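You operate a simulated robot arm through the tools that you are given. There is no shell and no other tool.

Carry out the task below with a simulated two-armed robot. There is one attempt and no reset: what you move stays moved.

## Task
Put the purple cloth on the wrapping table. Then put the yellow tissue pack on the paraffin bench away on the linen table. Then stack the jar that says "Day Lotion" from the pad mat top on top of the jar labelled "Hand Lotion". Then take the hay block on the service bench and put it away on the sorting bench. Then put the toner dish on the pressing bench away on the mixing shelf. Then press the bander pad two times. Then take the box labelled "Cotton Pads" from the linen table and leave it on the stone shelf. Then pull the high linen door open. Do these in the order given. Set down upright: hay block, box.

The check looks at the end state, three seconds after you hand in, the way a careful person would. Anything else that was tipped, shoved, dropped, spilled or broken makes it a failure. Flat cloth is picked up by pressing the open fingertips on it (5 to 10 N) and closing them slowly along it; thin cloth reads only 2 to 8 mm in the jaws.

## Robot
Two 7-joint arms with two-finger parallel grippers on one trunk, on a base that drives. Base frame: it is fixed to the floor where the robot stands at the start and does not move with it; the origin is under the middle of the robot, x ahead of it, y to its left, z up; the surface under the hand at the start is at about z = 0.9. Lengths are in m, angles in rad, forces in N, time in s.
The left shoulder is at the start at [0.124, 0.171, 1.162], the right one opposite. With the tool pointing down near the work surface each hand reaches from about 0.44 to 0.92 m from the robot's upright axis, wherever it stands, measured 20 degrees to its own side. Places, roughly: bander pad [-4.4, -1.6, 0.9]; beige lotion jar, green lotion jar, white lotion j [-2.75, 0.5, 1]; hay block [-3, 0.5, 1]; high linen door [-3.6, -7.2, 1.9]; linen table [-6, -0.8, 0.9]; mixing shelf [-2.4, -1.8, 0.2]; purple cloth (11x6x4 cm) [0.7, 0, 0.9]; sorting bench [0.5, 0.5, 0.9]; stone shelf [-3.8, -1.8, 0.2]; toner dish (13x13x5 cm) [-3.7, 0, 0.9]; white pad box, yellow salt box [-6, -0.75, 1]; wrapping table [-2.3, 2.3, 0.9]; yellow tissue pack (10x6x3 cm) [-1.1, 2.2, 0.9]. Payload 4.4 kg a hand.
The tool frame of a hand sits at the grasp point between the pads (the TCP): z along the fingers, y along the line on which they close. The tips reach 0.023 m beyond it. The gripper opens to 0.094 m. The fingers are 0.038 m wide and 0.01 m thick; the gripper's body (0.054 by 0.096 m) begins 0.039 m behind the TCP.
Orientation is that of the tool frame in the base frame, as a unit quaternion [x, y, z, w]. With the fingers straight down and closing along the base's y, the tool's x points along the base's -x, its y along +y and its z along -z.

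## Interface
- The arms move only by the tool arm_command. It takes "left_moves", "right_moves" or both (then of equal length, played together; a hand with none holds still); each is a list of rows, each a list of 7 numbers: the turn, a rotation vector about the tool's x, y, z in rad, then the shift along the tool's x, y, z in m, then the finger opening in m, from 0 to 0.094. In form: [[rx, ry, rz, x, y, z, grip], ...]. A call has 1 to 20 rows; each row is the pose to reach, as a shift and turn from the pose commanded when the call began, along the tool's axes at that moment. Each row takes 0.2 s and may step no farther than 0.05 m and 0.15 rad from the row before; otherwise, or with a gripper value out of range, the whole call is refused. Where a pose cannot be reached the arm comes as near as it can. A force on the tool above 40 N (or 10 N above the force at the start of the call, whichever is more), or a blocked arm, ends the call early, and 0.2 s more pass. Each finger travels about 0.072 m/s and halts on what it meets, pressing with about 31 N; the grip force reading is that of the motor and also rises with nothing between the fingers. The clock runs only during rows and for 0.2 s after the last one: add rows that repeat a pose to give the fingers time. It gives the time, the measured TCP pose, the force on the tool (base axes), the opening and the grip force at its end, in the units of the frame above (readings bear some noise), with the torque about the TCP (base axes, N m) and any sound that the robot's microphone picked up.
- Cameras (640 x 400 px; columns grow to the right, rows downward): "scene" is now at [0.227, 0.0352, 1.2902]; the picture's right is [0.41, -0.91, 0.00], its down [-0.63, -0.28, -0.72] and it looks along [0.66, 0.30, -0.69] (base axes); focal length 214 px, centre (320, 200). "left" rides on the left gripper at [0.086, -0.016, -0.074] in its tool frame; the picture's right is [0.18, 0.98, 0.00], its down [-0.58, 0.11, -0.81] and it looks along [-0.79, 0.15, 0.59] (tool axes); focal length 243 px, centre (320, 200). "right" rides on the right gripper at [0.086, 0.016, -0.075] in its tool frame; the picture's right is [-0.18, 0.98, 0.00], its down [-0.58, -0.11, -0.81] and it looks along [-0.79, -0.15, 0.59] (tool axes); focal length 243 px, centre (320, 200). There is no depth. A picture from a camera that has moved, and an enlarged one, comes with that camera's place and axes in the base frame and with its lens.
- grab_frame(camera): a new picture of that camera. It takes no simulated time.
- lift_body(by): slides the trunk up (or, below 0, down) by that many m; the arms and the scene camera ride with it, the base frame stays. It gives what a move gives, with no picture.
- drive_base(legs): drives the robot by 1 to 6 legs, each [ahead, left, turn to the left] in m, m and rad, along the robot's own axes; the way and the turn of a leg run together, so that a leg with both is an arc; at most 1.5 m and 3.142 rad a leg. The arms and the cameras ride along, it lands a little off, and it stops where it bumps. It gives what a move gives.
- turn_head(pan, tilt): turns the head with the scene camera to pan (to the left, within 1.396 rad either way) and tilt (down, from -0.506 to 1.204), counted from straight ahead of the robot. It gives what a move gives.
- zoom(camera, box): a new picture of the part [left, top, right, bottom] of that camera's present view, enlarged. It takes no simulated time.
- sign_off(): hands the job in; it is judged then, once.

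Places have to be worked out from the pictures, the camera data and where the tool is seen. Open the grippers and draw the arms clear of the work before you hand the job in, unless the task says otherwise.

The tools are called after ">>>" by a JSON object that holds its "fn" and its "kwargs". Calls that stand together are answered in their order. arm_command: Moves the arms, as the interface text tells. Its arguments: {"type":"object","properties":{"left_moves":{"type":"array","items":{"type":"array","items":{"type":"number"}}},"right_moves":{"type":"array","items":{"type":"array","items":{"type":"number"}}}},"required":[]} The other tools are called the same way: lift_body (by) slides the trunk up or down; drive_base (legs) drives the base; turn_head (pan, tilt) turns the head that bears the scene camera; grab_frame (camera) takes a picture; zoom (camera, box) takes an enlarged picture of a part of a camera's view; sign_off () hands the job in.

At the start:

```text
time: 0.0
left_eef_pos: [0.3901, 0.4201, 1.2042]
left_orientation: [0.0, 1.0, 0.0, 0.0]
left_contact_force: [0.1, 0.1, -1.1]
left_ft_torque: [-0.01, -0.03, 0.01]
left_finger_gap: 0.0939
left_gripper_force: 0.0
right_eef_pos: [0.3887, 0.0179, 1.1438]
right_orientation: [0.0, 1.0, -0.001, -0.001]
right_contact_force: [0.3, -0.3, -0.1]
right_ft_torque: [0.02, -0.02, 0.02]
right_finger_gap: 0.0939
right_gripper_force: 0.0
trunk travel left (down, up): [-0.175, 0.213]
robot x, y, heading: [0.0018, 0.0005, -0.001]
head pan, tilt: [0.426, 0.761]
```

scene: 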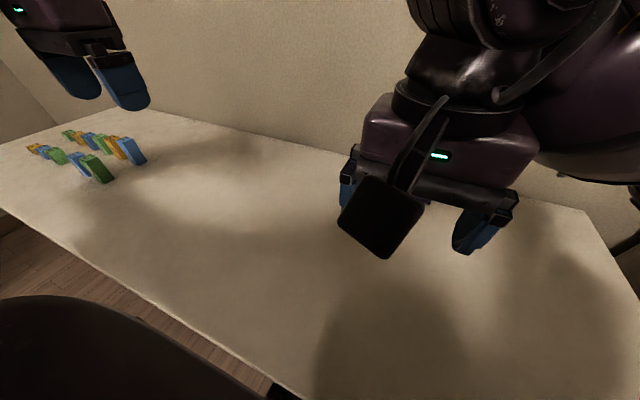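
right: 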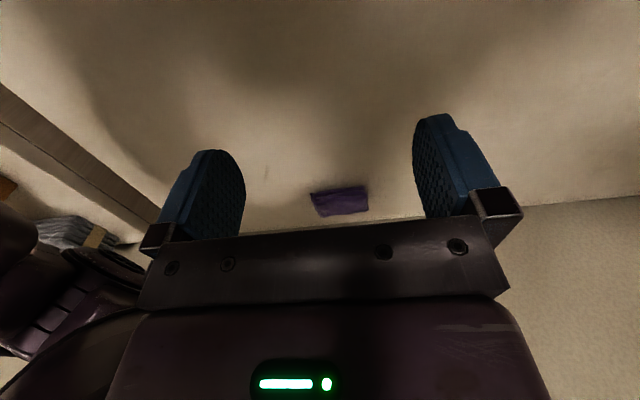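
left: 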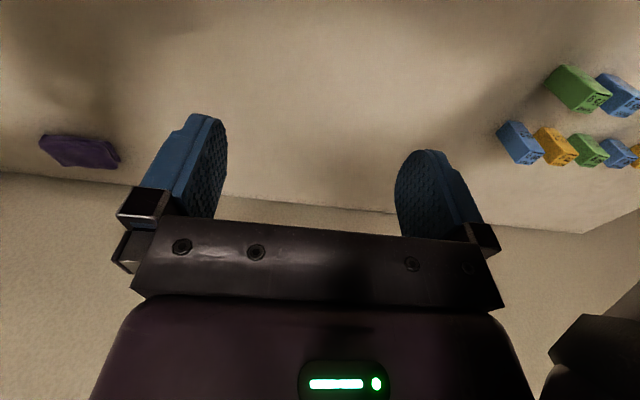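

I'll look at the purple cloth from the head and zoom in with the right hand camera before moving anything.

>>> {"fn": "turn_head", "kwargs": {"pan": 0.0, "tilt": 0.6}}

>>> {"fn": "zoom", "kwargs": {"camera": "right", "box": [280, 160, 400, 235]}}

>>> {"fn": "grab_frame", "kwargs": {"camera": "scene"}}

```text
time: 0.9
left_eef_pos: [0.3899, 0.4201, 1.205]
left_orientation: [0.0, 1.0, 0.0, 0.0]
left_contact_force: [-0.2, -0.5, -0.7]
left_ft_torque: [0.01, 0.03, -0.01]
left_finger_gap: 0.0944
left_gripper_force: 0.0
right_eef_pos: [0.3872, 0.0175, 1.145]
right_orientation: [0.0, 1.0, 0.0, -0.001]
right_contact_force: [0.4, -0.2, -0.5]
right_ft_torque: [0.0, -0.02, 0.02]
right_finger_gap: 0.0944
right_gripper_force: 0.0
trunk travel left (down, up): [-0.175, 0.213]
robot x, y, heading: [-0.0015, -0.0017, -0.002]
head pan, tilt: [0.0, 0.6]
```

```text
5.33 times, centred on (340, 198) of right
camera zoom: at [0.303, 0.0334, 1.2179], right [0.18, 0.98, 0.0], down [0.58, -0.11, 0.81], along [0.79, -0.15, -0.59], focal length 1294 px, centre (213, 213)
```

zoom: 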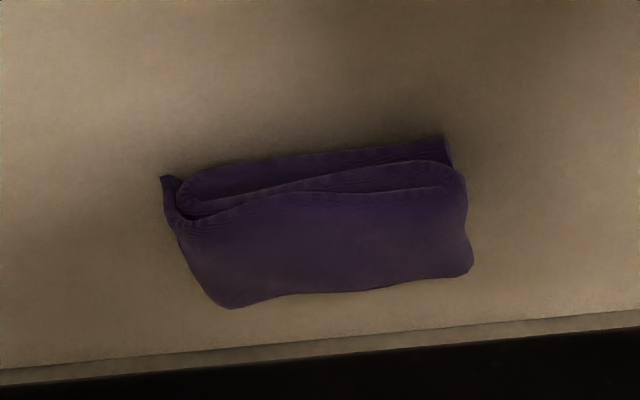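

```text
taken
camera scene: at [0.2403, 0.0013, 1.3038], right [0.0, -1.0, 0.0], down [-0.57, 0.0, -0.82], along [0.82, 0.0, -0.57], focal length 214 px, centre (320, 200)
```

scene: 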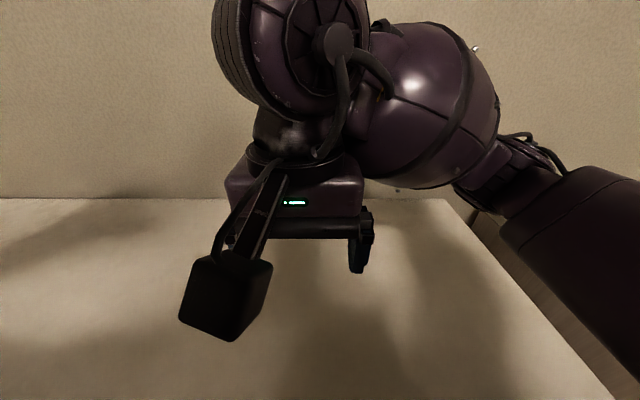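

The cloth is a folded bundle about 6 cm deep (x ≈ 0.70–0.76) and 11 cm wide along y, so I'll close on it along x. I move the right hand above it while turning the tool 90° about its z.

>>> {"fn": "arm_command", "kwargs": {"right_moves": [[0, 0, 0.143, -0.031, -0.002, 0.003, 0.094], [0, 0, 0.286, -0.062, -0.004, 0.006, 0.094], [0, 0, 0.428, -0.093, -0.006, 0.009, 0.094], [0, 0, 0.571, -0.124, -0.008, 0.012, 0.094], [0, 0, 0.714, -0.155, -0.01, 0.015, 0.094], [0, 0, 0.857, -0.186, -0.012, 0.018, 0.094], [0, 0, 1.0, -0.217, -0.014, 0.021, 0.094], [0, 0, 1.142, -0.248, -0.016, 0.024, 0.094], [0, 0, 1.285, -0.279, -0.018, 0.027, 0.094], [0, 0, 1.428, -0.31, -0.019, 0.03, 0.094], [0, 0, 1.571, -0.341, -0.02, 0.033, 0.094], [0, 0, 1.571, -0.341, -0.02, 0.033, 0.094]]}}

>>> {"fn": "grab_frame", "kwargs": {"camera": "right"}}

>>> {"fn": "grab_frame", "kwargs": {"camera": "scene"}}

>>> {"fn": "grab_frame", "kwargs": {"camera": "left"}}

```text
time: 3.5
left_eef_pos: [0.3902, 0.4199, 1.2051]
left_orientation: [0.0, 1.0, 0.001, 0.001]
left_contact_force: [0.8, -0.2, 0.0]
left_ft_torque: [0.01, 0.0, 0.0]
left_finger_gap: 0.0939
left_gripper_force: 0.1
right_eef_pos: [0.729, -0.0042, 1.1091]
right_orientation: [0.708, 0.706, 0.0, 0.0]
right_contact_force: [-0.2, -0.3, 0.3]
right_ft_torque: [0.01, 0.0, 0.01]
right_finger_gap: 0.094
right_gripper_force: 0.1
trunk travel left (down, up): [-0.175, 0.213]
robot x, y, heading: [-0.0017, -0.0014, -0.003]
head pan, tilt: [0.0, 0.6]
```

```text
taken
camera right: at [0.7466, 0.0824, 1.183], right [0.98, -0.19, 0.0], down [-0.11, -0.58, 0.81], along [-0.15, -0.79, -0.59], focal length 243 px, centre (320, 200)
```

right: 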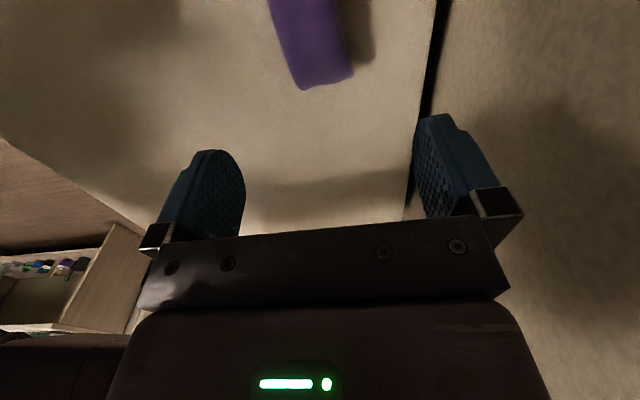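

```text
taken
camera scene: at [0.24, 0.001, 1.304], right [0.0, -1.0, 0.0], down [-0.56, 0.0, -0.83], along [0.83, 0.0, -0.56], focal length 214 px, centre (320, 200)
```

scene: 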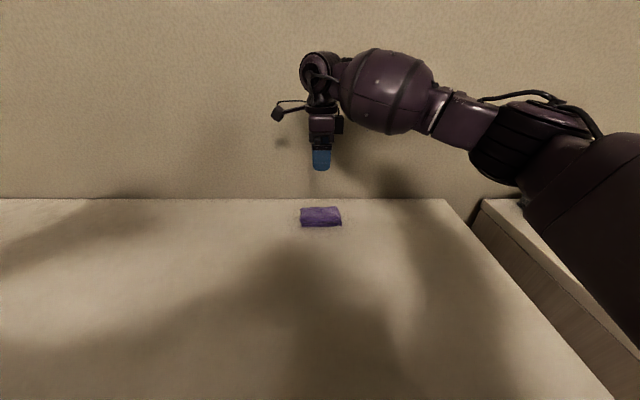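

```text
taken
camera left: at [0.3033, 0.4033, 1.2793], right [-0.18, 0.98, 0.0], down [0.58, 0.11, 0.81], along [0.79, 0.15, -0.59], focal length 243 px, centre (320, 200)
```

left: 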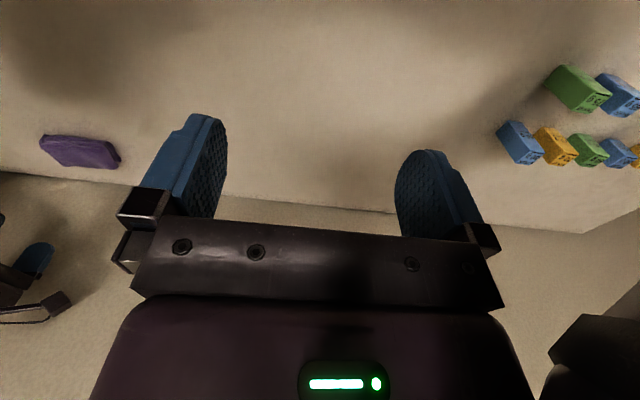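

The hand is over the cloth with the tool's y along base x. Cloth centre ≈ (0.724, 0); I descend so that the fingertips stop just above the table.

>>> {"fn": "arm_command", "kwargs": {"right_moves": [[0, 0, 0, 0.003, -0.005, 0.04, 0.094], [0, 0, 0, 0.003, -0.005, 0.08, 0.094], [0, 0, 0, 0.003, -0.005, 0.115, 0.094], [0, 0, 0, 0.003, -0.005, 0.14, 0.094], [0, 0, 0, 0.003, -0.005, 0.155, 0.094], [0, 0, 0, 0.003, -0.005, 0.165, 0.094], [0, 0, 0, 0.003, -0.005, 0.172, 0.094], [0, 0, 0, 0.003, -0.005, 0.176, 0.094]]}}

>>> {"fn": "grab_frame", "kwargs": {"camera": "right"}}

>>> {"fn": "zoom", "kwargs": {"camera": "scene", "box": [260, 160, 380, 235]}}

```text
time: 5.3
left_eef_pos: [0.3899, 0.4209, 1.2045]
left_orientation: [0.0, 1.0, -0.001, 0.001]
left_contact_force: [-0.2, 0.4, -0.5]
left_ft_torque: [0.04, -0.01, -0.01]
left_finger_gap: 0.0942
left_gripper_force: 0.0
right_eef_pos: [0.725, 0.0013, 0.9354]
right_orientation: [0.707, 0.708, 0.0, 0.0]
right_contact_force: [-0.8, 0.8, -0.1]
right_ft_torque: [0.0, 0.0, 0.0]
right_finger_gap: 0.0943
right_gripper_force: 0.0
trunk travel left (down, up): [-0.175, 0.213]
robot x, y, heading: [-0.0016, 0.0033, -0.001]
head pan, tilt: [0.0, 0.6]
```

```text
taken
camera right: at [0.742, 0.087, 1.0084], right [0.98, -0.18, 0.0], down [-0.11, -0.58, 0.81], along [-0.15, -0.79, -0.59], focal length 243 px, centre (320, 200)
```

right: 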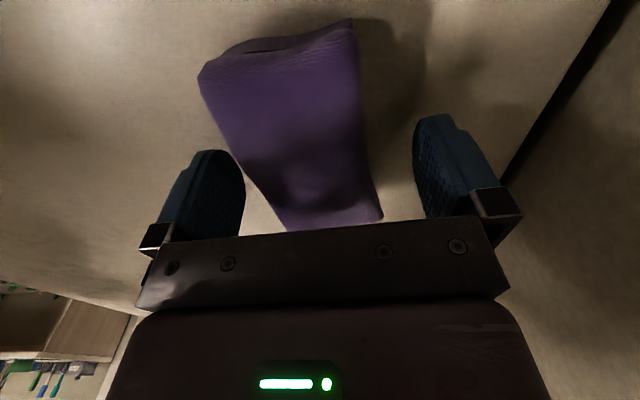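

```text
5.33 times, centred on (320, 198) of scene
camera zoom: at [0.2404, 0.0012, 1.3039], right [0.0, -1.0, 0.0], down [-0.56, 0.0, -0.83], along [0.83, 0.0, -0.56], focal length 1144 px, centre (320, 213)
```

zoom: 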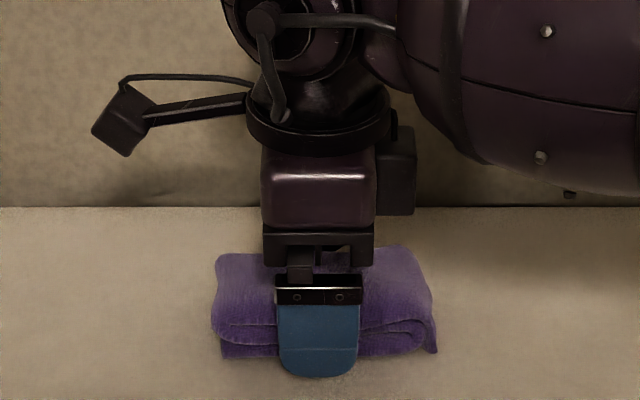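

The fingers straddle the folded cloth. I lower 5 mm and close slowly.

>>> {"fn": "arm_command", "kwargs": {"right_moves": [[0, 0, 0, 0, 0, 0.005, 0.094], [0, 0, 0, 0, 0, 0.005, 0.07], [0, 0, 0, 0, 0, 0.005, 0.055], [0, 0, 0, 0, 0, 0.005, 0.04], [0, 0, 0, 0, 0, 0.005, 0.025], [0, 0, 0, 0, 0, 0.005, 0.01], [0, 0, 0, 0, 0, 0.005, 0.0], [0, 0, 0, 0, 0, 0.005, 0.0], [0, 0, 0, 0, 0, 0.005, 0.0]]}}

>>> {"fn": "grab_frame", "kwargs": {"camera": "right"}}

```text
time: 7.3
left_eef_pos: [0.3887, 0.4207, 1.2045]
left_orientation: [0.001, 1.0, 0.0, 0.0]
left_contact_force: [-0.2, 1.0, 0.8]
left_ft_torque: [-0.01, 0.02, -0.02]
left_finger_gap: 0.0939
left_gripper_force: 0.0
right_eef_pos: [0.7248, 0.0001, 0.9305]
right_orientation: [0.707, 0.707, 0.0, 0.0]
right_contact_force: [1.0, 0.5, -0.1]
right_ft_torque: [-0.01, -0.04, 0.01]
right_finger_gap: 0.0542
right_gripper_force: 31.3
trunk travel left (down, up): [-0.175, 0.213]
robot x, y, heading: [-0.0018, -0.0002, 0.0]
head pan, tilt: [0.0, 0.6]
```

```text
taken
camera right: at [0.7422, 0.087, 1.004], right [0.98, -0.18, 0.0], down [-0.11, -0.58, 0.81], along [-0.15, -0.79, -0.59], focal length 243 px, centre (320, 200)
```

right: 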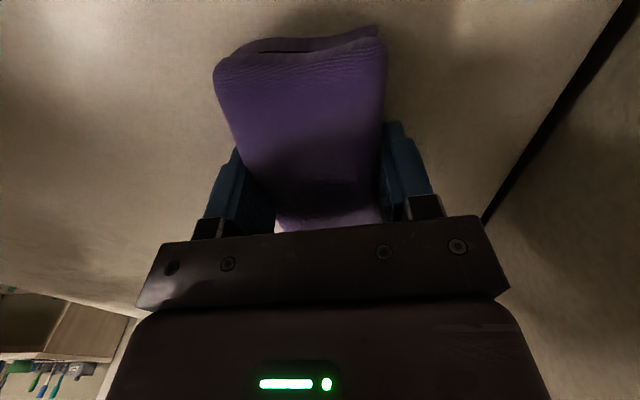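

The cloth is firmly held at 54 mm. I lift it straight up and pull the hand in toward the body.

>>> {"fn": "arm_command", "kwargs": {"right_moves": [[0, 0, 0, 0, 0, -0.02, 0], [0, 0, 0, 0, 0, -0.05, 0], [0, 0, 0, 0, 0, -0.09, 0], [0, 0, 0, 0, 0, -0.13, 0], [0, 0, 0, 0, 0, -0.17, 0], [0, 0, 0, 0, 0, -0.2, 0], [0, 0, 0, 0, -0.04, -0.22, 0], [0, 0, 0, 0, -0.08, -0.22, 0], [0, 0, 0, 0, -0.12, -0.22, 0], [0, 0, 0, 0, -0.16, -0.22, 0], [0, 0, 0, 0, -0.2, -0.22, 0], [0, 0, 0, 0, -0.24, -0.22, 0], [0, 0, 0, 0, -0.24, -0.22, 0]]}}

>>> {"fn": "turn_head", "kwargs": {"pan": 1.39, "tilt": 0.35}}

>>> {"fn": "grab_frame", "kwargs": {"camera": "scene"}}

>>> {"fn": "grab_frame", "kwargs": {"camera": "right"}}

```text
time: 10.1
left_eef_pos: [0.3907, 0.4211, 1.205]
left_orientation: [-0.001, 1.0, 0.0, 0.0]
left_contact_force: [0.9, -0.8, -0.4]
left_ft_torque: [0.01, 0.03, -0.03]
left_finger_gap: 0.094
left_gripper_force: 0.1
right_eef_pos: [0.4836, 0.0001, 1.1486]
right_orientation: [0.707, 0.707, 0.0, -0.001]
right_contact_force: [-0.7, 0.6, -0.6]
right_ft_torque: [0.02, 0.02, -0.04]
right_finger_gap: 0.0544
right_gripper_force: 30.7
trunk travel left (down, up): [-0.175, 0.213]
robot x, y, heading: [-0.0012, -0.0026, -0.002]
head pan, tilt: [0.0, 0.6]
```

```text
time: 11.6
left_eef_pos: [0.3905, 0.4216, 1.2048]
left_orientation: [-0.001, 1.0, 0.001, 0.0]
left_contact_force: [-0.1, 0.6, 0.8]
left_ft_torque: [-0.01, 0.01, 0.01]
left_finger_gap: 0.094
left_gripper_force: 0.1
right_eef_pos: [0.4834, 0.0006, 1.1496]
right_orientation: [0.708, 0.707, 0.0, 0.001]
right_contact_force: [-0.5, 0.0, -0.8]
right_ft_torque: [-0.02, 0.03, -0.01]
right_finger_gap: 0.0541
right_gripper_force: 31.2
trunk travel left (down, up): [-0.175, 0.213]
robot x, y, heading: [-0.0025, -0.0046, -0.001]
head pan, tilt: [1.389, 0.351]
```

```text
taken
camera scene: at [0.1689, 0.0928, 1.3266], right [0.98, -0.18, 0.0], down [-0.06, -0.34, -0.94], along [0.17, 0.92, -0.34], focal length 214 px, centre (320, 200)
```

scene: 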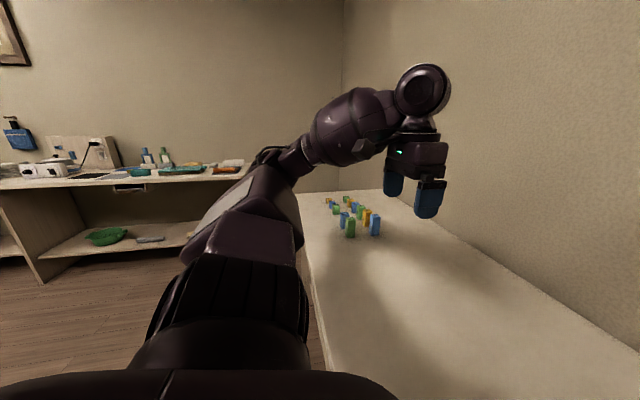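

```text
taken
camera right: at [0.5015, 0.0861, 1.2227], right [0.98, -0.18, 0.0], down [-0.11, -0.58, 0.81], along [-0.15, -0.79, -0.59], focal length 243 px, centre (320, 200)
```

right: 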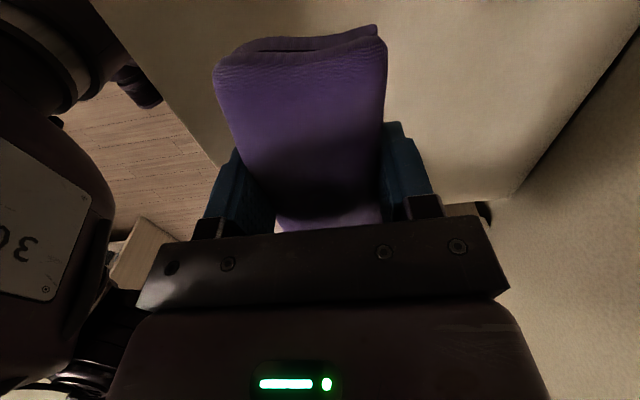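

The cloth is secure. The next stop is the wrapping table around (-2.3, 2.3); I back off the bench, turn left and look around before going.

>>> {"fn": "drive_base", "kwargs": {"legs": [[-0.6, 0, 0], [0, 0, 1.5708]]}}

>>> {"fn": "turn_head", "kwargs": {"pan": 0.0, "tilt": 0.3}}

>>> {"fn": "grab_frame", "kwargs": {"camera": "scene"}}

>>> {"fn": "turn_head", "kwargs": {"pan": 1.0, "tilt": 0.3}}

>>> {"fn": "grab_frame", "kwargs": {"camera": "scene"}}

```text
time: 18.8
left_eef_pos: [-1.0147, 0.4123, 1.2044]
left_orientation: [-0.692, 0.721, 0.0, 0.0]
left_contact_force: [0.1, 0.3, 0.3]
left_ft_torque: [-0.01, 0.0, 0.02]
left_finger_gap: 0.0938
left_gripper_force: 0.0
right_eef_pos: [-0.5906, 0.4871, 1.1502]
right_orientation: [0.021, 1.0, -0.001, 0.0]
right_contact_force: [-0.2, -1.0, -0.6]
right_ft_torque: [0.05, 0.02, 0.02]
right_finger_gap: 0.0542
right_gripper_force: 31.0
trunk travel left (down, up): [-0.175, 0.213]
robot x, y, heading: [-0.6104, 0.0057, 1.527]
head pan, tilt: [1.389, 0.351]
```

```text
time: 20.3
left_eef_pos: [-1.0133, 0.4121, 1.2034]
left_orientation: [-0.692, 0.721, 0.001, 0.0]
left_contact_force: [-0.2, 0.7, 0.2]
left_ft_torque: [0.02, 0.01, 0.0]
left_finger_gap: 0.0941
left_gripper_force: 0.1
right_eef_pos: [-0.5889, 0.4875, 1.1492]
right_orientation: [0.021, 1.0, -0.001, 0.0]
right_contact_force: [0.1, 0.1, 0.9]
right_ft_torque: [0.01, 0.01, 0.0]
right_finger_gap: 0.0543
right_gripper_force: 31.2
trunk travel left (down, up): [-0.175, 0.213]
robot x, y, heading: [-0.6082, 0.0025, 1.531]
head pan, tilt: [0.0, 0.3]
```

```text
taken
camera scene: at [-0.6009, 0.2511, 1.3313], right [1.0, -0.04, 0.0], down [-0.01, -0.3, -0.96], along [0.04, 0.95, -0.3], focal length 214 px, centre (320, 200)
```

scene: 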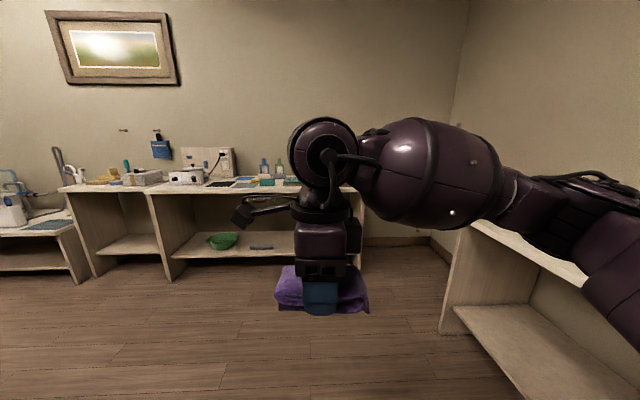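

```text
time: 21.6
left_eef_pos: [-1.0138, 0.4108, 1.2046]
left_orientation: [-0.692, 0.722, 0.0, 0.0]
left_contact_force: [0.7, -0.3, 0.0]
left_ft_torque: [0.01, 0.04, 0.02]
left_finger_gap: 0.0939
left_gripper_force: 0.0
right_eef_pos: [-0.5901, 0.4862, 1.1491]
right_orientation: [0.022, 1.0, -0.001, 0.0]
right_contact_force: [-0.8, 0.2, -1.2]
right_ft_torque: [0.0, -0.04, -0.03]
right_finger_gap: 0.054
right_gripper_force: 31.1
trunk travel left (down, up): [-0.175, 0.213]
robot x, y, heading: [-0.6081, 0.0024, 1.528]
head pan, tilt: [1.0, 0.3]
```

```text
taken
camera scene: at [-0.6811, 0.2117, 1.3313], right [0.58, 0.82, 0.0], down [0.24, -0.17, -0.96], along [-0.78, 0.55, -0.3], focal length 214 px, centre (320, 200)
```

scene: 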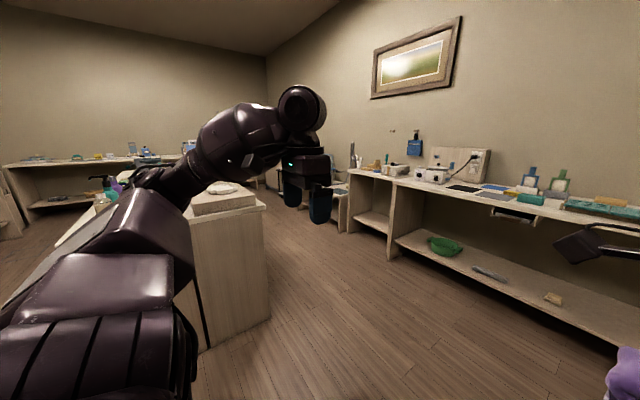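

Paraffin bench spans roughly x −2.0 to −0.2 with its front edge near y≈2.0; the wrapping table is left of it, x −2.66 to −2.0. I zoom on both.

>>> {"fn": "zoom", "kwargs": {"camera": "scene", "box": [320, 110, 480, 210]}}

>>> {"fn": "zoom", "kwargs": {"camera": "scene", "box": [460, 140, 640, 252]}}

>>> {"fn": "zoom", "kwargs": {"camera": "scene", "box": [0, 100, 260, 262]}}

```text
4.00 times, centred on (400, 160) of scene
camera zoom: at [-0.6811, 0.2117, 1.3313], right [0.58, 0.82, 0.0], down [0.24, -0.17, -0.96], along [-0.78, 0.55, -0.3], focal length 858 px, centre (0, 360)
```

zoom: 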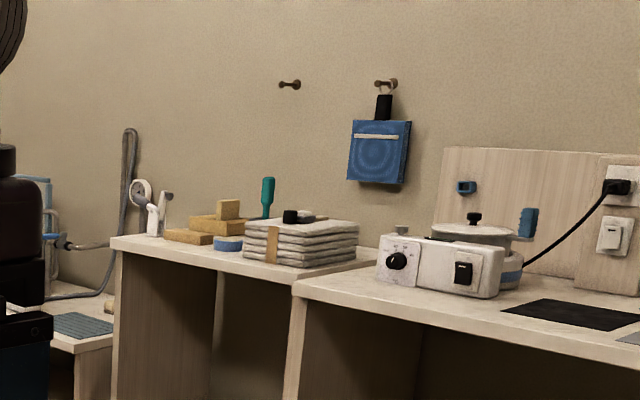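

```text
3.56 times, centred on (550, 196) of scene
camera zoom: at [-0.6811, 0.2117, 1.3313], right [0.58, 0.82, 0.0], down [0.24, -0.17, -0.96], along [-0.78, 0.55, -0.3], focal length 763 px, centre (-498, 214)
```

zoom: 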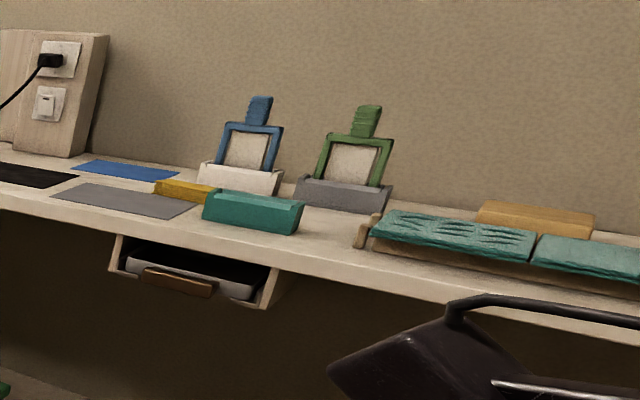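

```text
2.46 times, centred on (130, 181) of scene
camera zoom: at [-0.6811, 0.2117, 1.3313], right [0.58, 0.82, 0.0], down [0.24, -0.17, -0.96], along [-0.78, 0.55, -0.3], focal length 528 px, centre (788, 247)
```

zoom: 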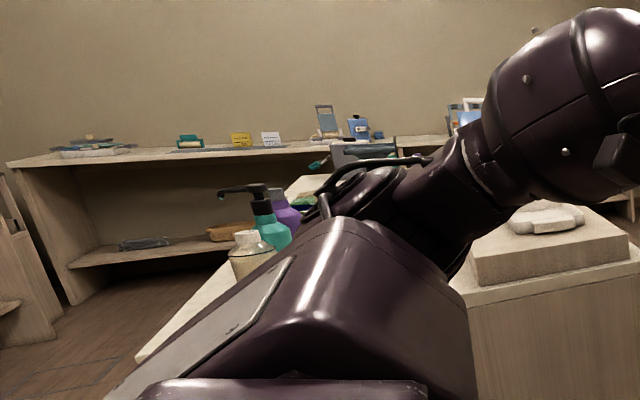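

The corridor between the central island (edge y≈0.65) and the left-wall benches (y≈2.0) is clear. I drive up it and sideways to face the wrapping table.

>>> {"fn": "drive_base", "kwargs": {"legs": [[1.15, 0, 0.04], [0, 1.4, 0], [0, 0.3, 0]]}}

>>> {"fn": "turn_head", "kwargs": {"pan": 0.0, "tilt": 0.5}}

>>> {"fn": "grab_frame", "kwargs": {"camera": "scene"}}

>>> {"fn": "grab_frame", "kwargs": {"camera": "left"}}

>>> {"fn": "grab_frame", "kwargs": {"camera": "right"}}

```text
time: 42.6
left_eef_pos: [-2.7456, 1.5106, 1.2048]
left_orientation: [0.713, -0.701, 0.0, 0.0]
left_contact_force: [0.7, -0.7, -0.2]
left_ft_torque: [0.0, -0.02, 0.04]
left_finger_gap: 0.094
left_gripper_force: 0.0
right_eef_pos: [-2.3257, 1.6115, 1.1488]
right_orientation: [-0.009, 1.0, 0.0, 0.0]
right_contact_force: [0.1, 0.0, -0.4]
right_ft_torque: [-0.01, 0.03, 0.02]
right_finger_gap: 0.054
right_gripper_force: 31.0
trunk travel left (down, up): [-0.175, 0.213]
robot x, y, heading: [-2.3225, 1.1244, 1.591]
head pan, tilt: [1.0, 0.3]
```

```text
time: 43.8
left_eef_pos: [-2.7445, 1.5118, 1.2044]
left_orientation: [0.713, -0.701, 0.001, 0.0]
left_contact_force: [0.0, 0.4, -0.1]
left_ft_torque: [0.03, 0.03, 0.0]
left_finger_gap: 0.0942
left_gripper_force: 0.0
right_eef_pos: [-2.3251, 1.6119, 1.1494]
right_orientation: [-0.009, 1.0, 0.001, 0.0]
right_contact_force: [-0.2, -0.6, -1.2]
right_ft_torque: [-0.01, -0.01, -0.06]
right_finger_gap: 0.0542
right_gripper_force: 31.2
trunk travel left (down, up): [-0.175, 0.213]
robot x, y, heading: [-2.316, 1.1282, 1.588]
head pan, tilt: [0.0, 0.499]
```

```text
taken
camera scene: at [-2.3226, 1.373, 1.313], right [1.0, 0.02, 0.0], down [0.01, -0.48, -0.88], along [-0.02, 0.88, -0.48], focal length 214 px, centre (320, 200)
```

scene: 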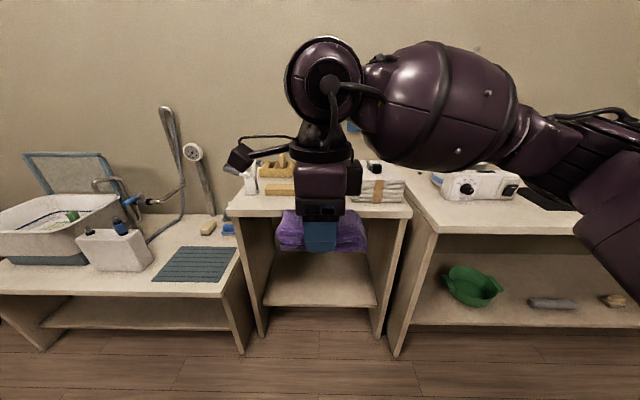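

```text
taken
camera left: at [-2.727, 1.4239, 1.2791], right [-0.98, -0.2, 0.0], down [-0.12, 0.58, 0.81], along [-0.16, 0.79, -0.59], focal length 243 px, centre (320, 200)
```

left: 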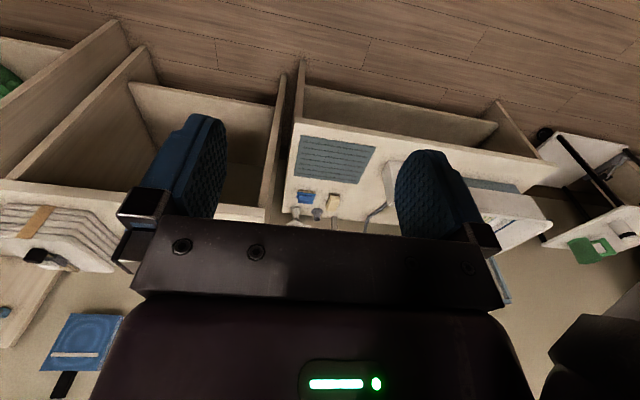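

```text
taken
camera right: at [-2.4111, 1.6264, 1.2227], right [0.17, 0.99, 0.0], down [0.58, -0.1, 0.81], along [0.79, -0.14, -0.59], focal length 243 px, centre (320, 200)
```

right: 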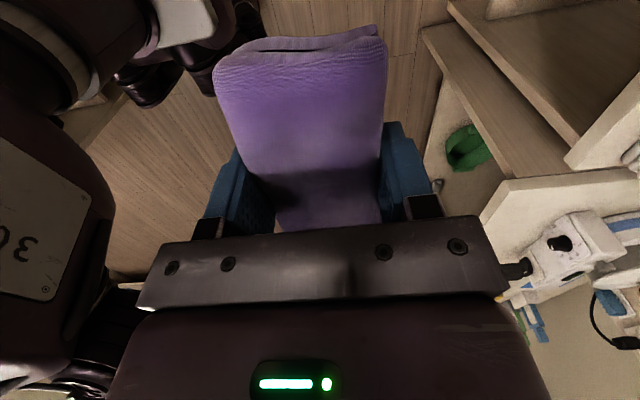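

The right arm blocks the head's view of the wrapping table, so I swing that hand 0.22 m to the robot's right and look again.

>>> {"fn": "arm_command", "kwargs": {"right_moves": [[0, 0, 0, -0.04, 0, -0.005, 0], [0, 0, 0, -0.08, 0, -0.01, 0], [0, 0, 0, -0.12, 0, -0.015, 0], [0, 0, 0, -0.16, 0, -0.02, 0], [0, 0, 0, -0.2, 0, -0.02, 0], [0, 0, 0, -0.24, 0, -0.02, 0], [0, 0, 0, -0.28, 0, -0.02, 0], [0, 0, 0, -0.28, 0, -0.02, 0]]}}

>>> {"fn": "lift_body", "kwargs": {"by": 0.2}}

>>> {"fn": "turn_head", "kwargs": {"pan": 0.0, "tilt": 0.7}}

>>> {"fn": "grab_frame", "kwargs": {"camera": "scene"}}

```text
time: 45.6
left_eef_pos: [-2.7451, 1.5122, 1.2037]
left_orientation: [0.713, -0.702, 0.0, 0.0]
left_contact_force: [0.2, 0.8, 0.5]
left_ft_torque: [0.01, -0.01, 0.01]
left_finger_gap: 0.0939
left_gripper_force: 0.1
right_eef_pos: [-2.0445, 1.6175, 1.1687]
right_orientation: [-0.009, 1.0, -0.001, 0.0]
right_contact_force: [-0.5, -0.7, -0.2]
right_ft_torque: [0.02, -0.04, -0.01]
right_finger_gap: 0.0541
right_gripper_force: 31.1
trunk travel left (down, up): [-0.175, 0.213]
robot x, y, heading: [-2.3158, 1.1254, 1.591]
head pan, tilt: [0.0, 0.499]
```

```text
time: 47.8
left_eef_pos: [-2.7448, 1.5111, 1.4044]
left_orientation: [0.713, -0.701, 0.0, 0.0]
left_contact_force: [0.3, -0.8, -0.1]
left_ft_torque: [0.0, 0.02, 0.02]
left_finger_gap: 0.0939
left_gripper_force: 0.1
right_eef_pos: [-2.0458, 1.6164, 1.3698]
right_orientation: [-0.009, 1.0, -0.001, 0.0]
right_contact_force: [-0.3, -0.2, -0.6]
right_ft_torque: [0.02, -0.01, 0.02]
right_finger_gap: 0.0541
right_gripper_force: 31.1
trunk travel left (down, up): [-0.375, 0.013]
robot x, y, heading: [-2.3149, 1.1264, 1.588]
head pan, tilt: [0.0, 0.499]
```

```text
time: 48.5
left_eef_pos: [-2.7445, 1.5102, 1.4054]
left_orientation: [0.714, -0.7, 0.0, 0.0]
left_contact_force: [0.0, -0.8, -0.5]
left_ft_torque: [-0.03, 0.01, 0.01]
left_finger_gap: 0.0941
left_gripper_force: 0.1
right_eef_pos: [-2.0453, 1.6164, 1.3683]
right_orientation: [-0.009, 1.0, -0.001, 0.001]
right_contact_force: [0.1, 0.0, -0.6]
right_ft_torque: [0.02, 0.0, 0.03]
right_finger_gap: 0.0543
right_gripper_force: 30.2
trunk travel left (down, up): [-0.375, 0.013]
robot x, y, heading: [-2.319, 1.1265, 1.591]
head pan, tilt: [0.0, 0.7]
```

```text
taken
camera scene: at [-2.3208, 1.271, 1.5057], right [1.0, 0.02, 0.0], down [0.01, -0.64, -0.77], along [-0.01, 0.77, -0.64], focal length 214 px, centre (320, 200)
```

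scene: 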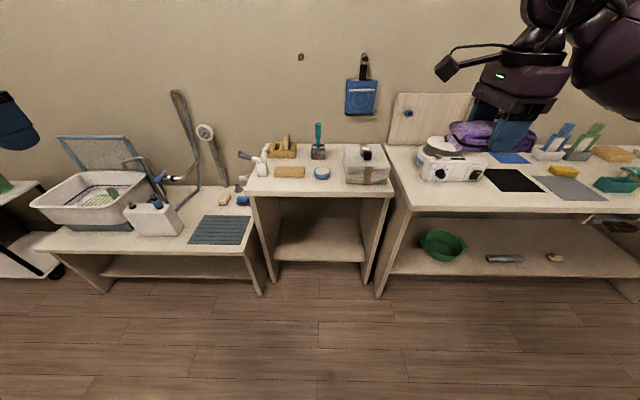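

>>> {"fn": "zoom", "kwargs": {"camera": "scene", "box": [225, 120, 405, 232]}}

>>> {"fn": "zoom", "kwargs": {"camera": "scene", "box": [480, 110, 640, 210]}}

```text
3.56 times, centred on (315, 176) of scene
camera zoom: at [-2.3208, 1.271, 1.5057], right [1.0, 0.02, 0.0], down [0.01, -0.64, -0.77], along [-0.01, 0.77, -0.64], focal length 763 px, centre (338, 285)
```

zoom: 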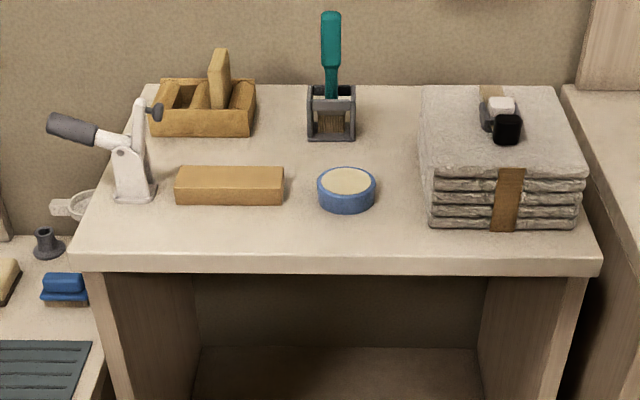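

```text
4.00 times, centred on (560, 160) of scene
camera zoom: at [-2.3208, 1.271, 1.5057], right [1.0, 0.02, 0.0], down [0.01, -0.64, -0.77], along [-0.01, 0.77, -0.64], focal length 858 px, centre (-640, 360)
```

zoom: 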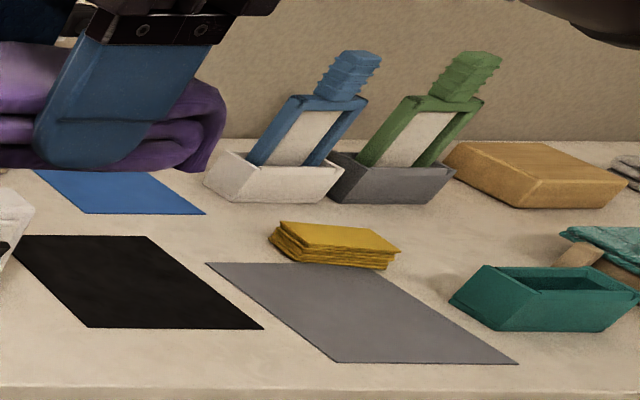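

Wrapping table front edge is y≈2.055, x from −2.67 to −1.99. There's a free front strip before the yellow brick (front y≈2.18) and left of the blue tub, so I aim the cloth at about (−2.44, 2.105). I drive closer first.

>>> {"fn": "drive_base", "kwargs": {"legs": [[0.35, 0.22, -0.02]]}}

>>> {"fn": "lift_body", "kwargs": {"by": -0.1}}

>>> {"fn": "grab_frame", "kwargs": {"camera": "scene"}}

```text
time: 51.1
left_eef_pos: [-2.9582, 1.8788, 1.4045]
left_orientation: [-0.707, 0.707, 0.0, -0.001]
left_contact_force: [-0.4, 0.3, -0.1]
left_ft_torque: [0.03, 0.0, -0.02]
left_finger_gap: 0.0941
left_gripper_force: 0.1
right_eef_pos: [-2.2582, 1.9681, 1.3703]
right_orientation: [0.002, 1.0, -0.002, 0.0]
right_contact_force: [0.0, 0.7, 0.2]
right_ft_torque: [-0.02, -0.01, 0.01]
right_finger_gap: 0.0541
right_gripper_force: 31.0
trunk travel left (down, up): [-0.375, 0.013]
robot x, y, heading: [-2.539, 1.4846, 1.57]
head pan, tilt: [0.0, 0.7]
```

```text
time: 52.5
left_eef_pos: [-2.9586, 1.8763, 1.3074]
left_orientation: [-0.706, 0.708, 0.002, 0.0]
left_contact_force: [-0.3, -1.1, -0.2]
left_ft_torque: [0.07, 0.0, -0.01]
left_finger_gap: 0.0939
left_gripper_force: 0.0
right_eef_pos: [-2.2574, 1.969, 1.269]
right_orientation: [0.001, 1.0, 0.001, -0.001]
right_contact_force: [0.3, -0.7, -0.1]
right_ft_torque: [0.01, 0.0, 0.01]
right_finger_gap: 0.0542
right_gripper_force: 30.8
trunk travel left (down, up): [-0.275, 0.113]
robot x, y, heading: [-2.5394, 1.4859, 1.567]
head pan, tilt: [0.0, 0.7]
```

```text
taken
camera scene: at [-2.5397, 1.6472, 1.4037], right [1.0, 0.0, 0.0], down [0.0, -0.64, -0.77], along [0.0, 0.77, -0.64], focal length 214 px, centre (320, 200)
```

scene: 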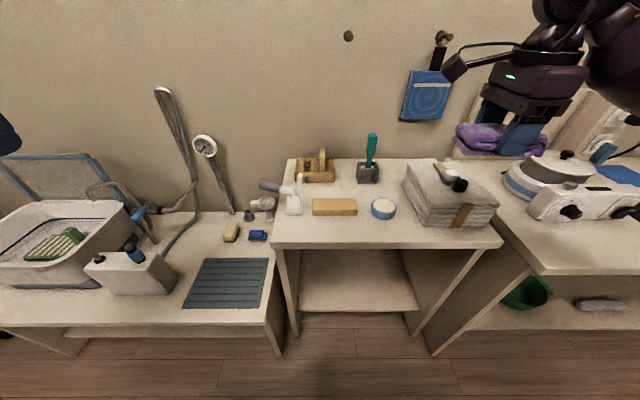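

Refined spots: brick front y≈2.18, tub at x −2.37 to −2.29, table front edge 2.065. I take the cloth over (−2.45, 2.108) and lower it to just above the surface.

>>> {"fn": "arm_command", "kwargs": {"right_moves": [[0, 0, 0, 0.035, 0.026, 0, 0], [0, 0, 0, 0.07, 0.052, 0, 0], [0, 0, 0, 0.105, 0.078, 0.0, 0], [0, 0, 0, 0.14, 0.104, 0.0, 0], [0, 0, 0, 0.175, 0.13, 0.0, 0], [0, 0, 0, 0.193, 0.139, 0.04, 0], [0, 0, 0, 0.193, 0.139, 0.085, 0], [0, 0, 0, 0.193, 0.139, 0.13, 0], [0, 0, 0, 0.193, 0.139, 0.175, 0], [0, 0, 0, 0.193, 0.139, 0.22, 0], [0, 0, 0, 0.193, 0.139, 0.25, 0], [0, 0, 0, 0.193, 0.139, 0.27, 0], [0, 0, 0, 0.193, 0.139, 0.28, 0], [0, 0, 0, 0.193, 0.139, 0.28, 0]]}}

>>> {"fn": "grab_frame", "kwargs": {"camera": "scene"}}

>>> {"fn": "grab_frame", "kwargs": {"camera": "right"}}

```text
time: 55.5
left_eef_pos: [-2.9595, 1.8768, 1.3049]
left_orientation: [-0.707, 0.707, 0.001, 0.001]
left_contact_force: [-0.8, -0.3, 0.6]
left_ft_torque: [-0.01, 0.0, -0.01]
left_finger_gap: 0.094
left_gripper_force: 0.0
right_eef_pos: [-2.4524, 2.1074, 0.9885]
right_orientation: [0.001, 1.0, 0.0, 0.0]
right_contact_force: [0.0, 0.3, -0.5]
right_ft_torque: [0.01, 0.01, 0.03]
right_finger_gap: 0.0545
right_gripper_force: 31.3
trunk travel left (down, up): [-0.275, 0.113]
robot x, y, heading: [-2.5419, 1.4858, 1.574]
head pan, tilt: [0.0, 0.7]
```

```text
taken
camera scene: at [-2.5404, 1.6486, 1.4033], right [1.0, 0.0, 0.0], down [0.0, -0.64, -0.76], along [0.0, 0.76, -0.64], focal length 214 px, centre (320, 200)
```

scene: 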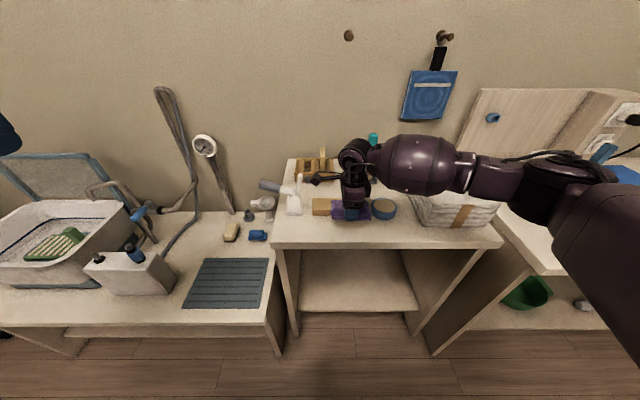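

```text
taken
camera right: at [-2.5366, 2.1243, 1.0632], right [0.19, 0.98, 0.0], down [0.58, -0.11, 0.81], along [0.79, -0.15, -0.59], focal length 243 px, centre (320, 200)
```

right: 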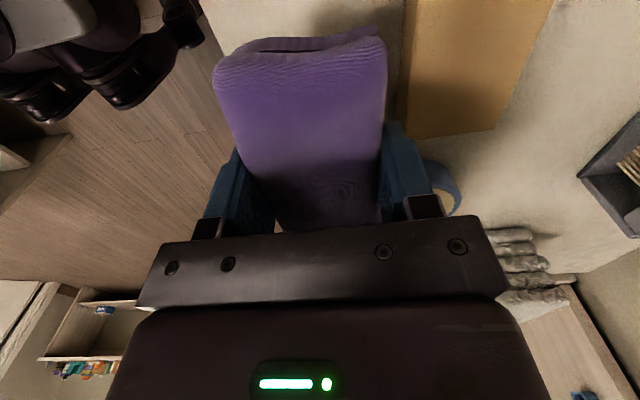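

Clearance to the brick and the tub looks fine. I lower to about z=0.934 and watch the force.

>>> {"fn": "arm_command", "kwargs": {"right_moves": [[0, 0, 0, 0, 0.002, 0.02, 0], [0, 0, 0, 0, 0.002, 0.035, 0], [0, 0, 0, 0, 0.002, 0.045, 0], [0, 0, 0, 0, 0.002, 0.051, 0], [0, 0, 0, 0, 0.002, 0.055, 0], [0, 0, 0, 0, 0.002, 0.055, 0]]}}

>>> {"fn": "zoom", "kwargs": {"camera": "scene", "box": [270, 150, 430, 250]}}

>>> {"fn": "grab_frame", "kwargs": {"camera": "right"}}

```text
time: 56.9
left_eef_pos: [-2.9598, 1.8768, 1.3031]
left_orientation: [-0.707, 0.708, 0.0, 0.0]
left_contact_force: [-0.3, 0.1, -0.3]
left_ft_torque: [0.01, 0.0, -0.01]
left_finger_gap: 0.094
left_gripper_force: 0.0
right_eef_pos: [-2.4498, 2.1107, 0.9337]
right_orientation: [0.002, 1.0, -0.001, 0.0]
right_contact_force: [0.5, -0.1, -0.2]
right_ft_torque: [-0.01, 0.0, 0.02]
right_finger_gap: 0.054
right_gripper_force: 30.9
trunk travel left (down, up): [-0.275, 0.113]
robot x, y, heading: [-2.5409, 1.4873, 1.565]
head pan, tilt: [0.0, 0.7]
```

```text
4.00 times, centred on (350, 200) of scene
camera zoom: at [-2.5404, 1.6486, 1.4033], right [1.0, 0.0, 0.0], down [0.0, -0.64, -0.76], along [0.0, 0.76, -0.64], focal length 858 px, centre (200, 200)
```

zoom: 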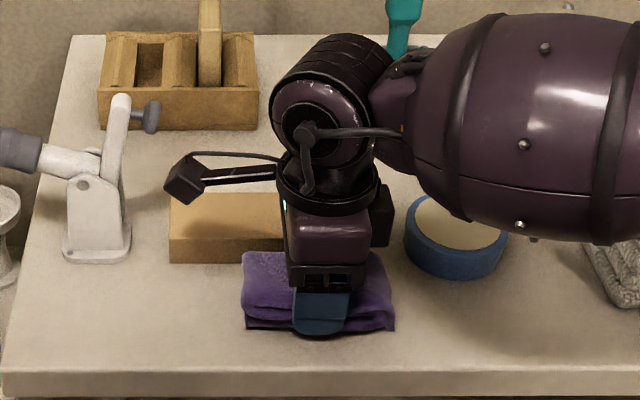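

```text
taken
camera right: at [-2.5356, 2.1271, 1.0076], right [0.19, 0.98, 0.0], down [0.58, -0.11, 0.81], along [0.79, -0.15, -0.59], focal length 243 px, centre (320, 200)
```

right: 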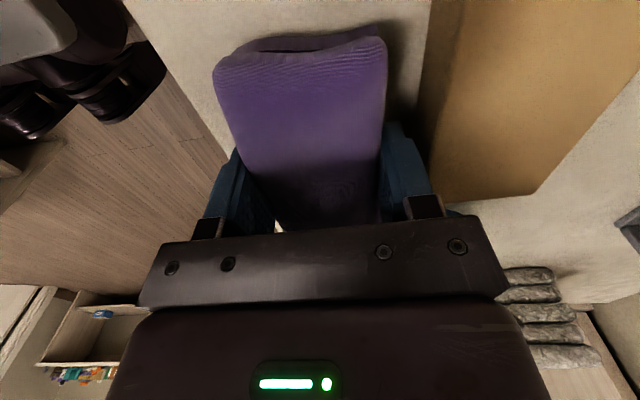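

The cloth is in front of the brick with margin on all sides. I lower 3 mm more, open partway and lift straight off.

>>> {"fn": "arm_command", "kwargs": {"right_moves": [[0, 0, 0, 0, 0, 0.003, 0], [0, 0, 0, 0, 0, 0.003, 0.06], [0, 0, 0, 0, 0, 0.003, 0.068], [0, 0, 0, 0, 0, 0.003, 0.072], [0, 0, 0, 0, 0, 0.003, 0.072], [0, 0, 0, 0, 0, -0.015, 0.072], [0, 0, 0, 0, 0, -0.04, 0.072], [0, 0, 0, 0, 0, -0.08, 0.072], [0, 0, 0, 0, 0, -0.12, 0.072], [0, 0, 0, 0, 0, -0.16, 0.09], [0, 0, 0, 0, -0.04, -0.2, 0.09], [0, 0, 0, 0, -0.08, -0.24, 0.09], [0, 0, 0, -0.04, -0.12, -0.26, 0.09], [0, 0, 0, -0.08, -0.14, -0.26, 0.09], [0, 0, 0, -0.12, -0.16, -0.26, 0.09], [0, 0, 0, -0.16, -0.18, -0.26, 0.09]]}}

>>> {"fn": "zoom", "kwargs": {"camera": "scene", "box": [270, 150, 430, 250]}}

>>> {"fn": "grab_frame", "kwargs": {"camera": "right"}}

```text
refused: row 11 steps farther than a row can; nothing moved
```

```text
4.00 times, centred on (350, 200) of scene
camera zoom: at [-2.5404, 1.6486, 1.4033], right [1.0, 0.0, 0.0], down [0.0, -0.64, -0.76], along [0.0, 0.76, -0.64], focal length 858 px, centre (200, 200)
```

zoom: 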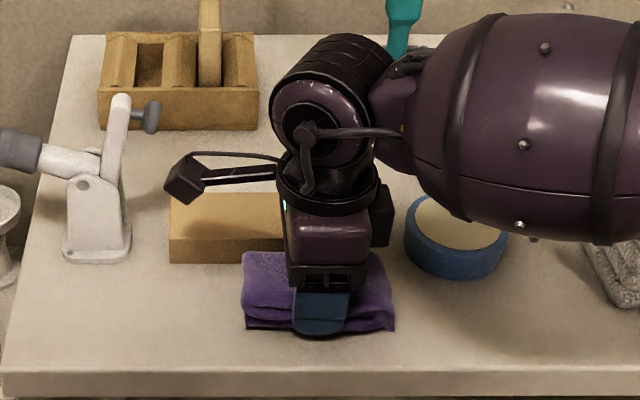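

```text
taken
camera right: at [-2.5356, 2.1271, 1.0076], right [0.19, 0.98, 0.0], down [0.58, -0.11, 0.81], along [0.79, -0.15, -0.59], focal length 243 px, centre (320, 200)
```

right: 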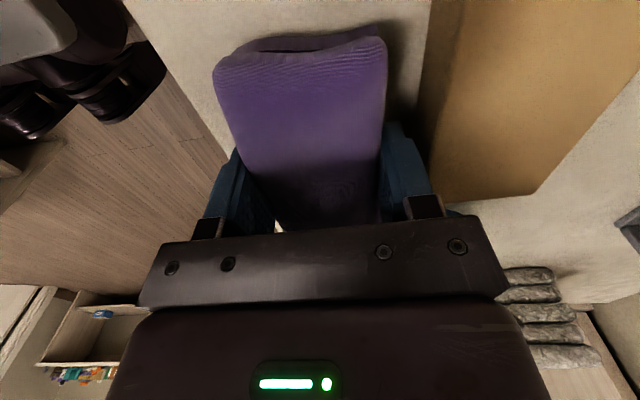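

The call was refused because one step was too long. I repeat it with smaller diagonal steps.

>>> {"fn": "arm_command", "kwargs": {"right_moves": [[0, 0, 0, 0, 0, 0.003, 0], [0, 0, 0, 0, 0, 0.003, 0.06], [0, 0, 0, 0, 0, 0.003, 0.068], [0, 0, 0, 0, 0, 0.003, 0.072], [0, 0, 0, 0, 0, 0.003, 0.072], [0, 0, 0, 0, 0, -0.015, 0.072], [0, 0, 0, 0, 0, -0.04, 0.072], [0, 0, 0, 0, 0, -0.08, 0.072], [0, 0, 0, 0, 0, -0.12, 0.072], [0, 0, 0, 0, 0, -0.16, 0.09], [0, 0, 0, 0, -0.02, -0.2, 0.09], [0, 0, 0, 0, -0.04, -0.24, 0.09], [0, 0, 0, -0.03, -0.07, -0.25, 0.09], [0, 0, 0, -0.06, -0.1, -0.25, 0.09], [0, 0, 0, -0.09, -0.13, -0.25, 0.09], [0, 0, 0, -0.12, -0.16, -0.25, 0.09]]}}

>>> {"fn": "zoom", "kwargs": {"camera": "scene", "box": [270, 150, 430, 250]}}

>>> {"fn": "grab_frame", "kwargs": {"camera": "scene"}}

```text
time: 60.2
left_eef_pos: [-2.9586, 1.8754, 1.3044]
left_orientation: [-0.706, 0.708, 0.001, 0.0]
left_contact_force: [0.0, -0.5, 0.2]
left_ft_torque: [0.03, 0.03, -0.05]
left_finger_gap: 0.094
left_gripper_force: 0.0
right_eef_pos: [-2.3289, 1.9486, 1.1843]
right_orientation: [0.002, 1.0, 0.0, 0.0]
right_contact_force: [0.0, 0.1, -0.8]
right_ft_torque: [0.04, 0.02, -0.03]
right_finger_gap: 0.0901
right_gripper_force: 0.1
trunk travel left (down, up): [-0.275, 0.113]
robot x, y, heading: [-2.5429, 1.4829, 1.564]
head pan, tilt: [0.0, 0.7]
```

```text
4.00 times, centred on (350, 200) of scene
camera zoom: at [-2.5394, 1.6475, 1.4035], right [1.0, 0.0, 0.0], down [0.0, -0.64, -0.77], along [0.0, 0.77, -0.64], focal length 858 px, centre (200, 200)
```

zoom: 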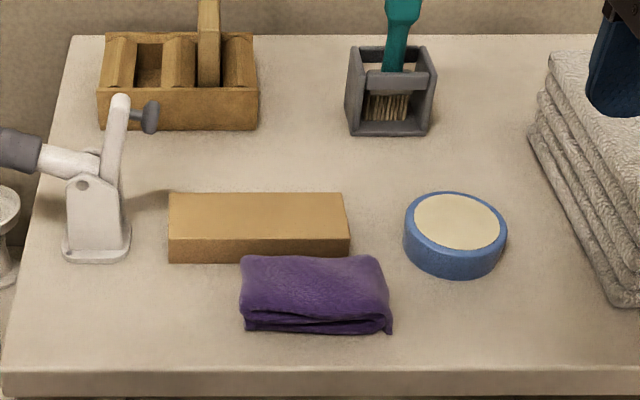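

```text
taken
camera scene: at [-2.5394, 1.6475, 1.4035], right [1.0, 0.0, 0.0], down [0.0, -0.64, -0.77], along [0.0, 0.77, -0.64], focal length 214 px, centre (320, 200)
```

scene: 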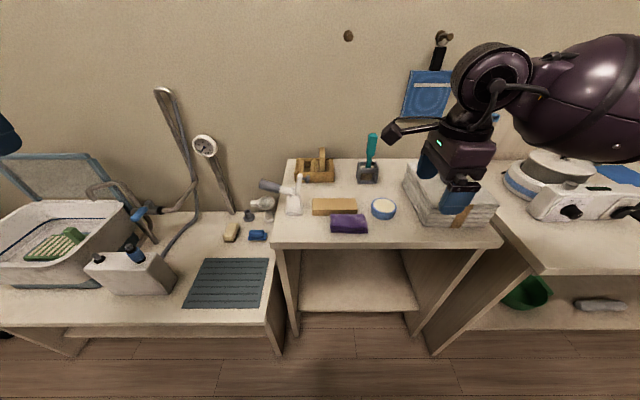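

The cloth lies flat and nothing else moved. Next is the yellow tissue pack near (−1.10, 2.21); I back off and slide right to stand in front of it.

>>> {"fn": "drive_base", "kwargs": {"legs": [[-0.25, 0, 0], [0, -1.35, 0]]}}

>>> {"fn": "grab_frame", "kwargs": {"camera": "scene"}}

```text
time: 73.7
left_eef_pos: [-1.6246, 1.634, 1.3041]
left_orientation: [0.719, -0.695, 0.0, 0.0]
left_contact_force: [0.8, -0.3, 0.1]
left_ft_torque: [-0.01, 0.02, 0.0]
left_finger_gap: 0.094
left_gripper_force: 0.0
right_eef_pos: [-0.9992, 1.7297, 1.185]
right_orientation: [-0.015, 1.0, 0.0, 0.0]
right_contact_force: [-0.2, 0.4, 0.4]
right_ft_torque: [0.02, 0.02, 0.02]
right_finger_gap: 0.0901
right_gripper_force: 0.0
trunk travel left (down, up): [-0.275, 0.113]
robot x, y, heading: [-1.1885, 1.2564, 1.605]
head pan, tilt: [0.0, 0.7]
```

```text
taken
camera scene: at [-1.198, 1.4198, 1.4033], right [1.0, 0.03, 0.0], down [0.02, -0.64, -0.76], along [-0.02, 0.76, -0.64], focal length 214 px, centre (320, 200)
```

scene: 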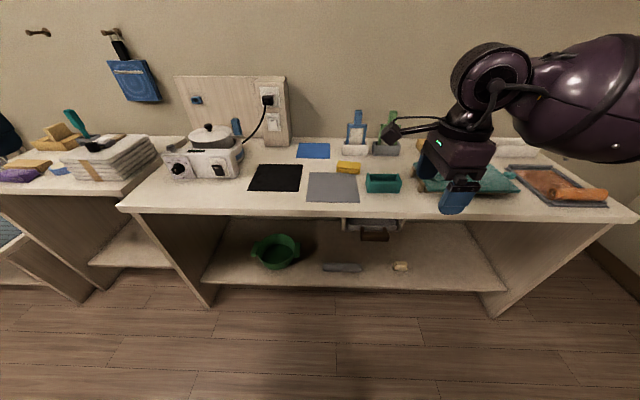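

>>> {"fn": "zoom", "kwargs": {"camera": "scene", "box": [300, 135, 420, 210]}}

>>> {"fn": "zoom", "kwargs": {"camera": "scene", "box": [400, 110, 640, 260]}}

```text
5.33 times, centred on (360, 172) of scene
camera zoom: at [-1.198, 1.4198, 1.4033], right [1.0, 0.03, 0.0], down [0.02, -0.64, -0.76], along [-0.02, 0.76, -0.64], focal length 1144 px, centre (107, 347)
```

zoom: 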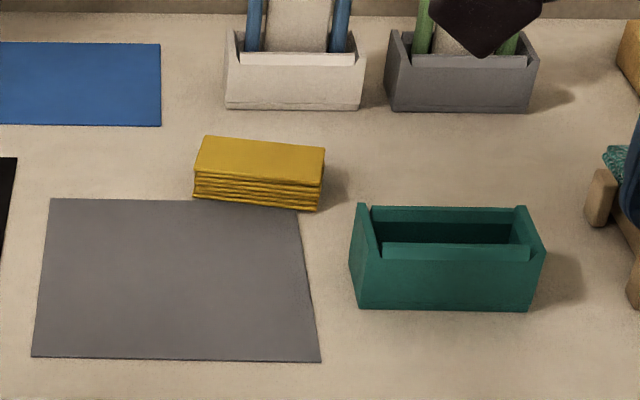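

```text
2.67 times, centred on (520, 185) of scene
camera zoom: at [-1.198, 1.4198, 1.4033], right [1.0, 0.03, 0.0], down [0.02, -0.64, -0.76], along [-0.02, 0.76, -0.64], focal length 572 px, centre (-213, 240)
```

zoom: 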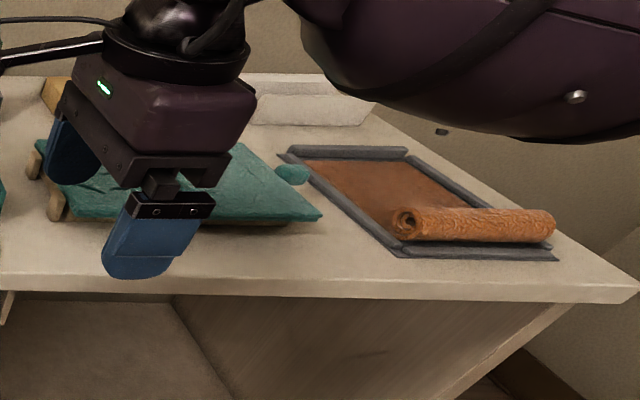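

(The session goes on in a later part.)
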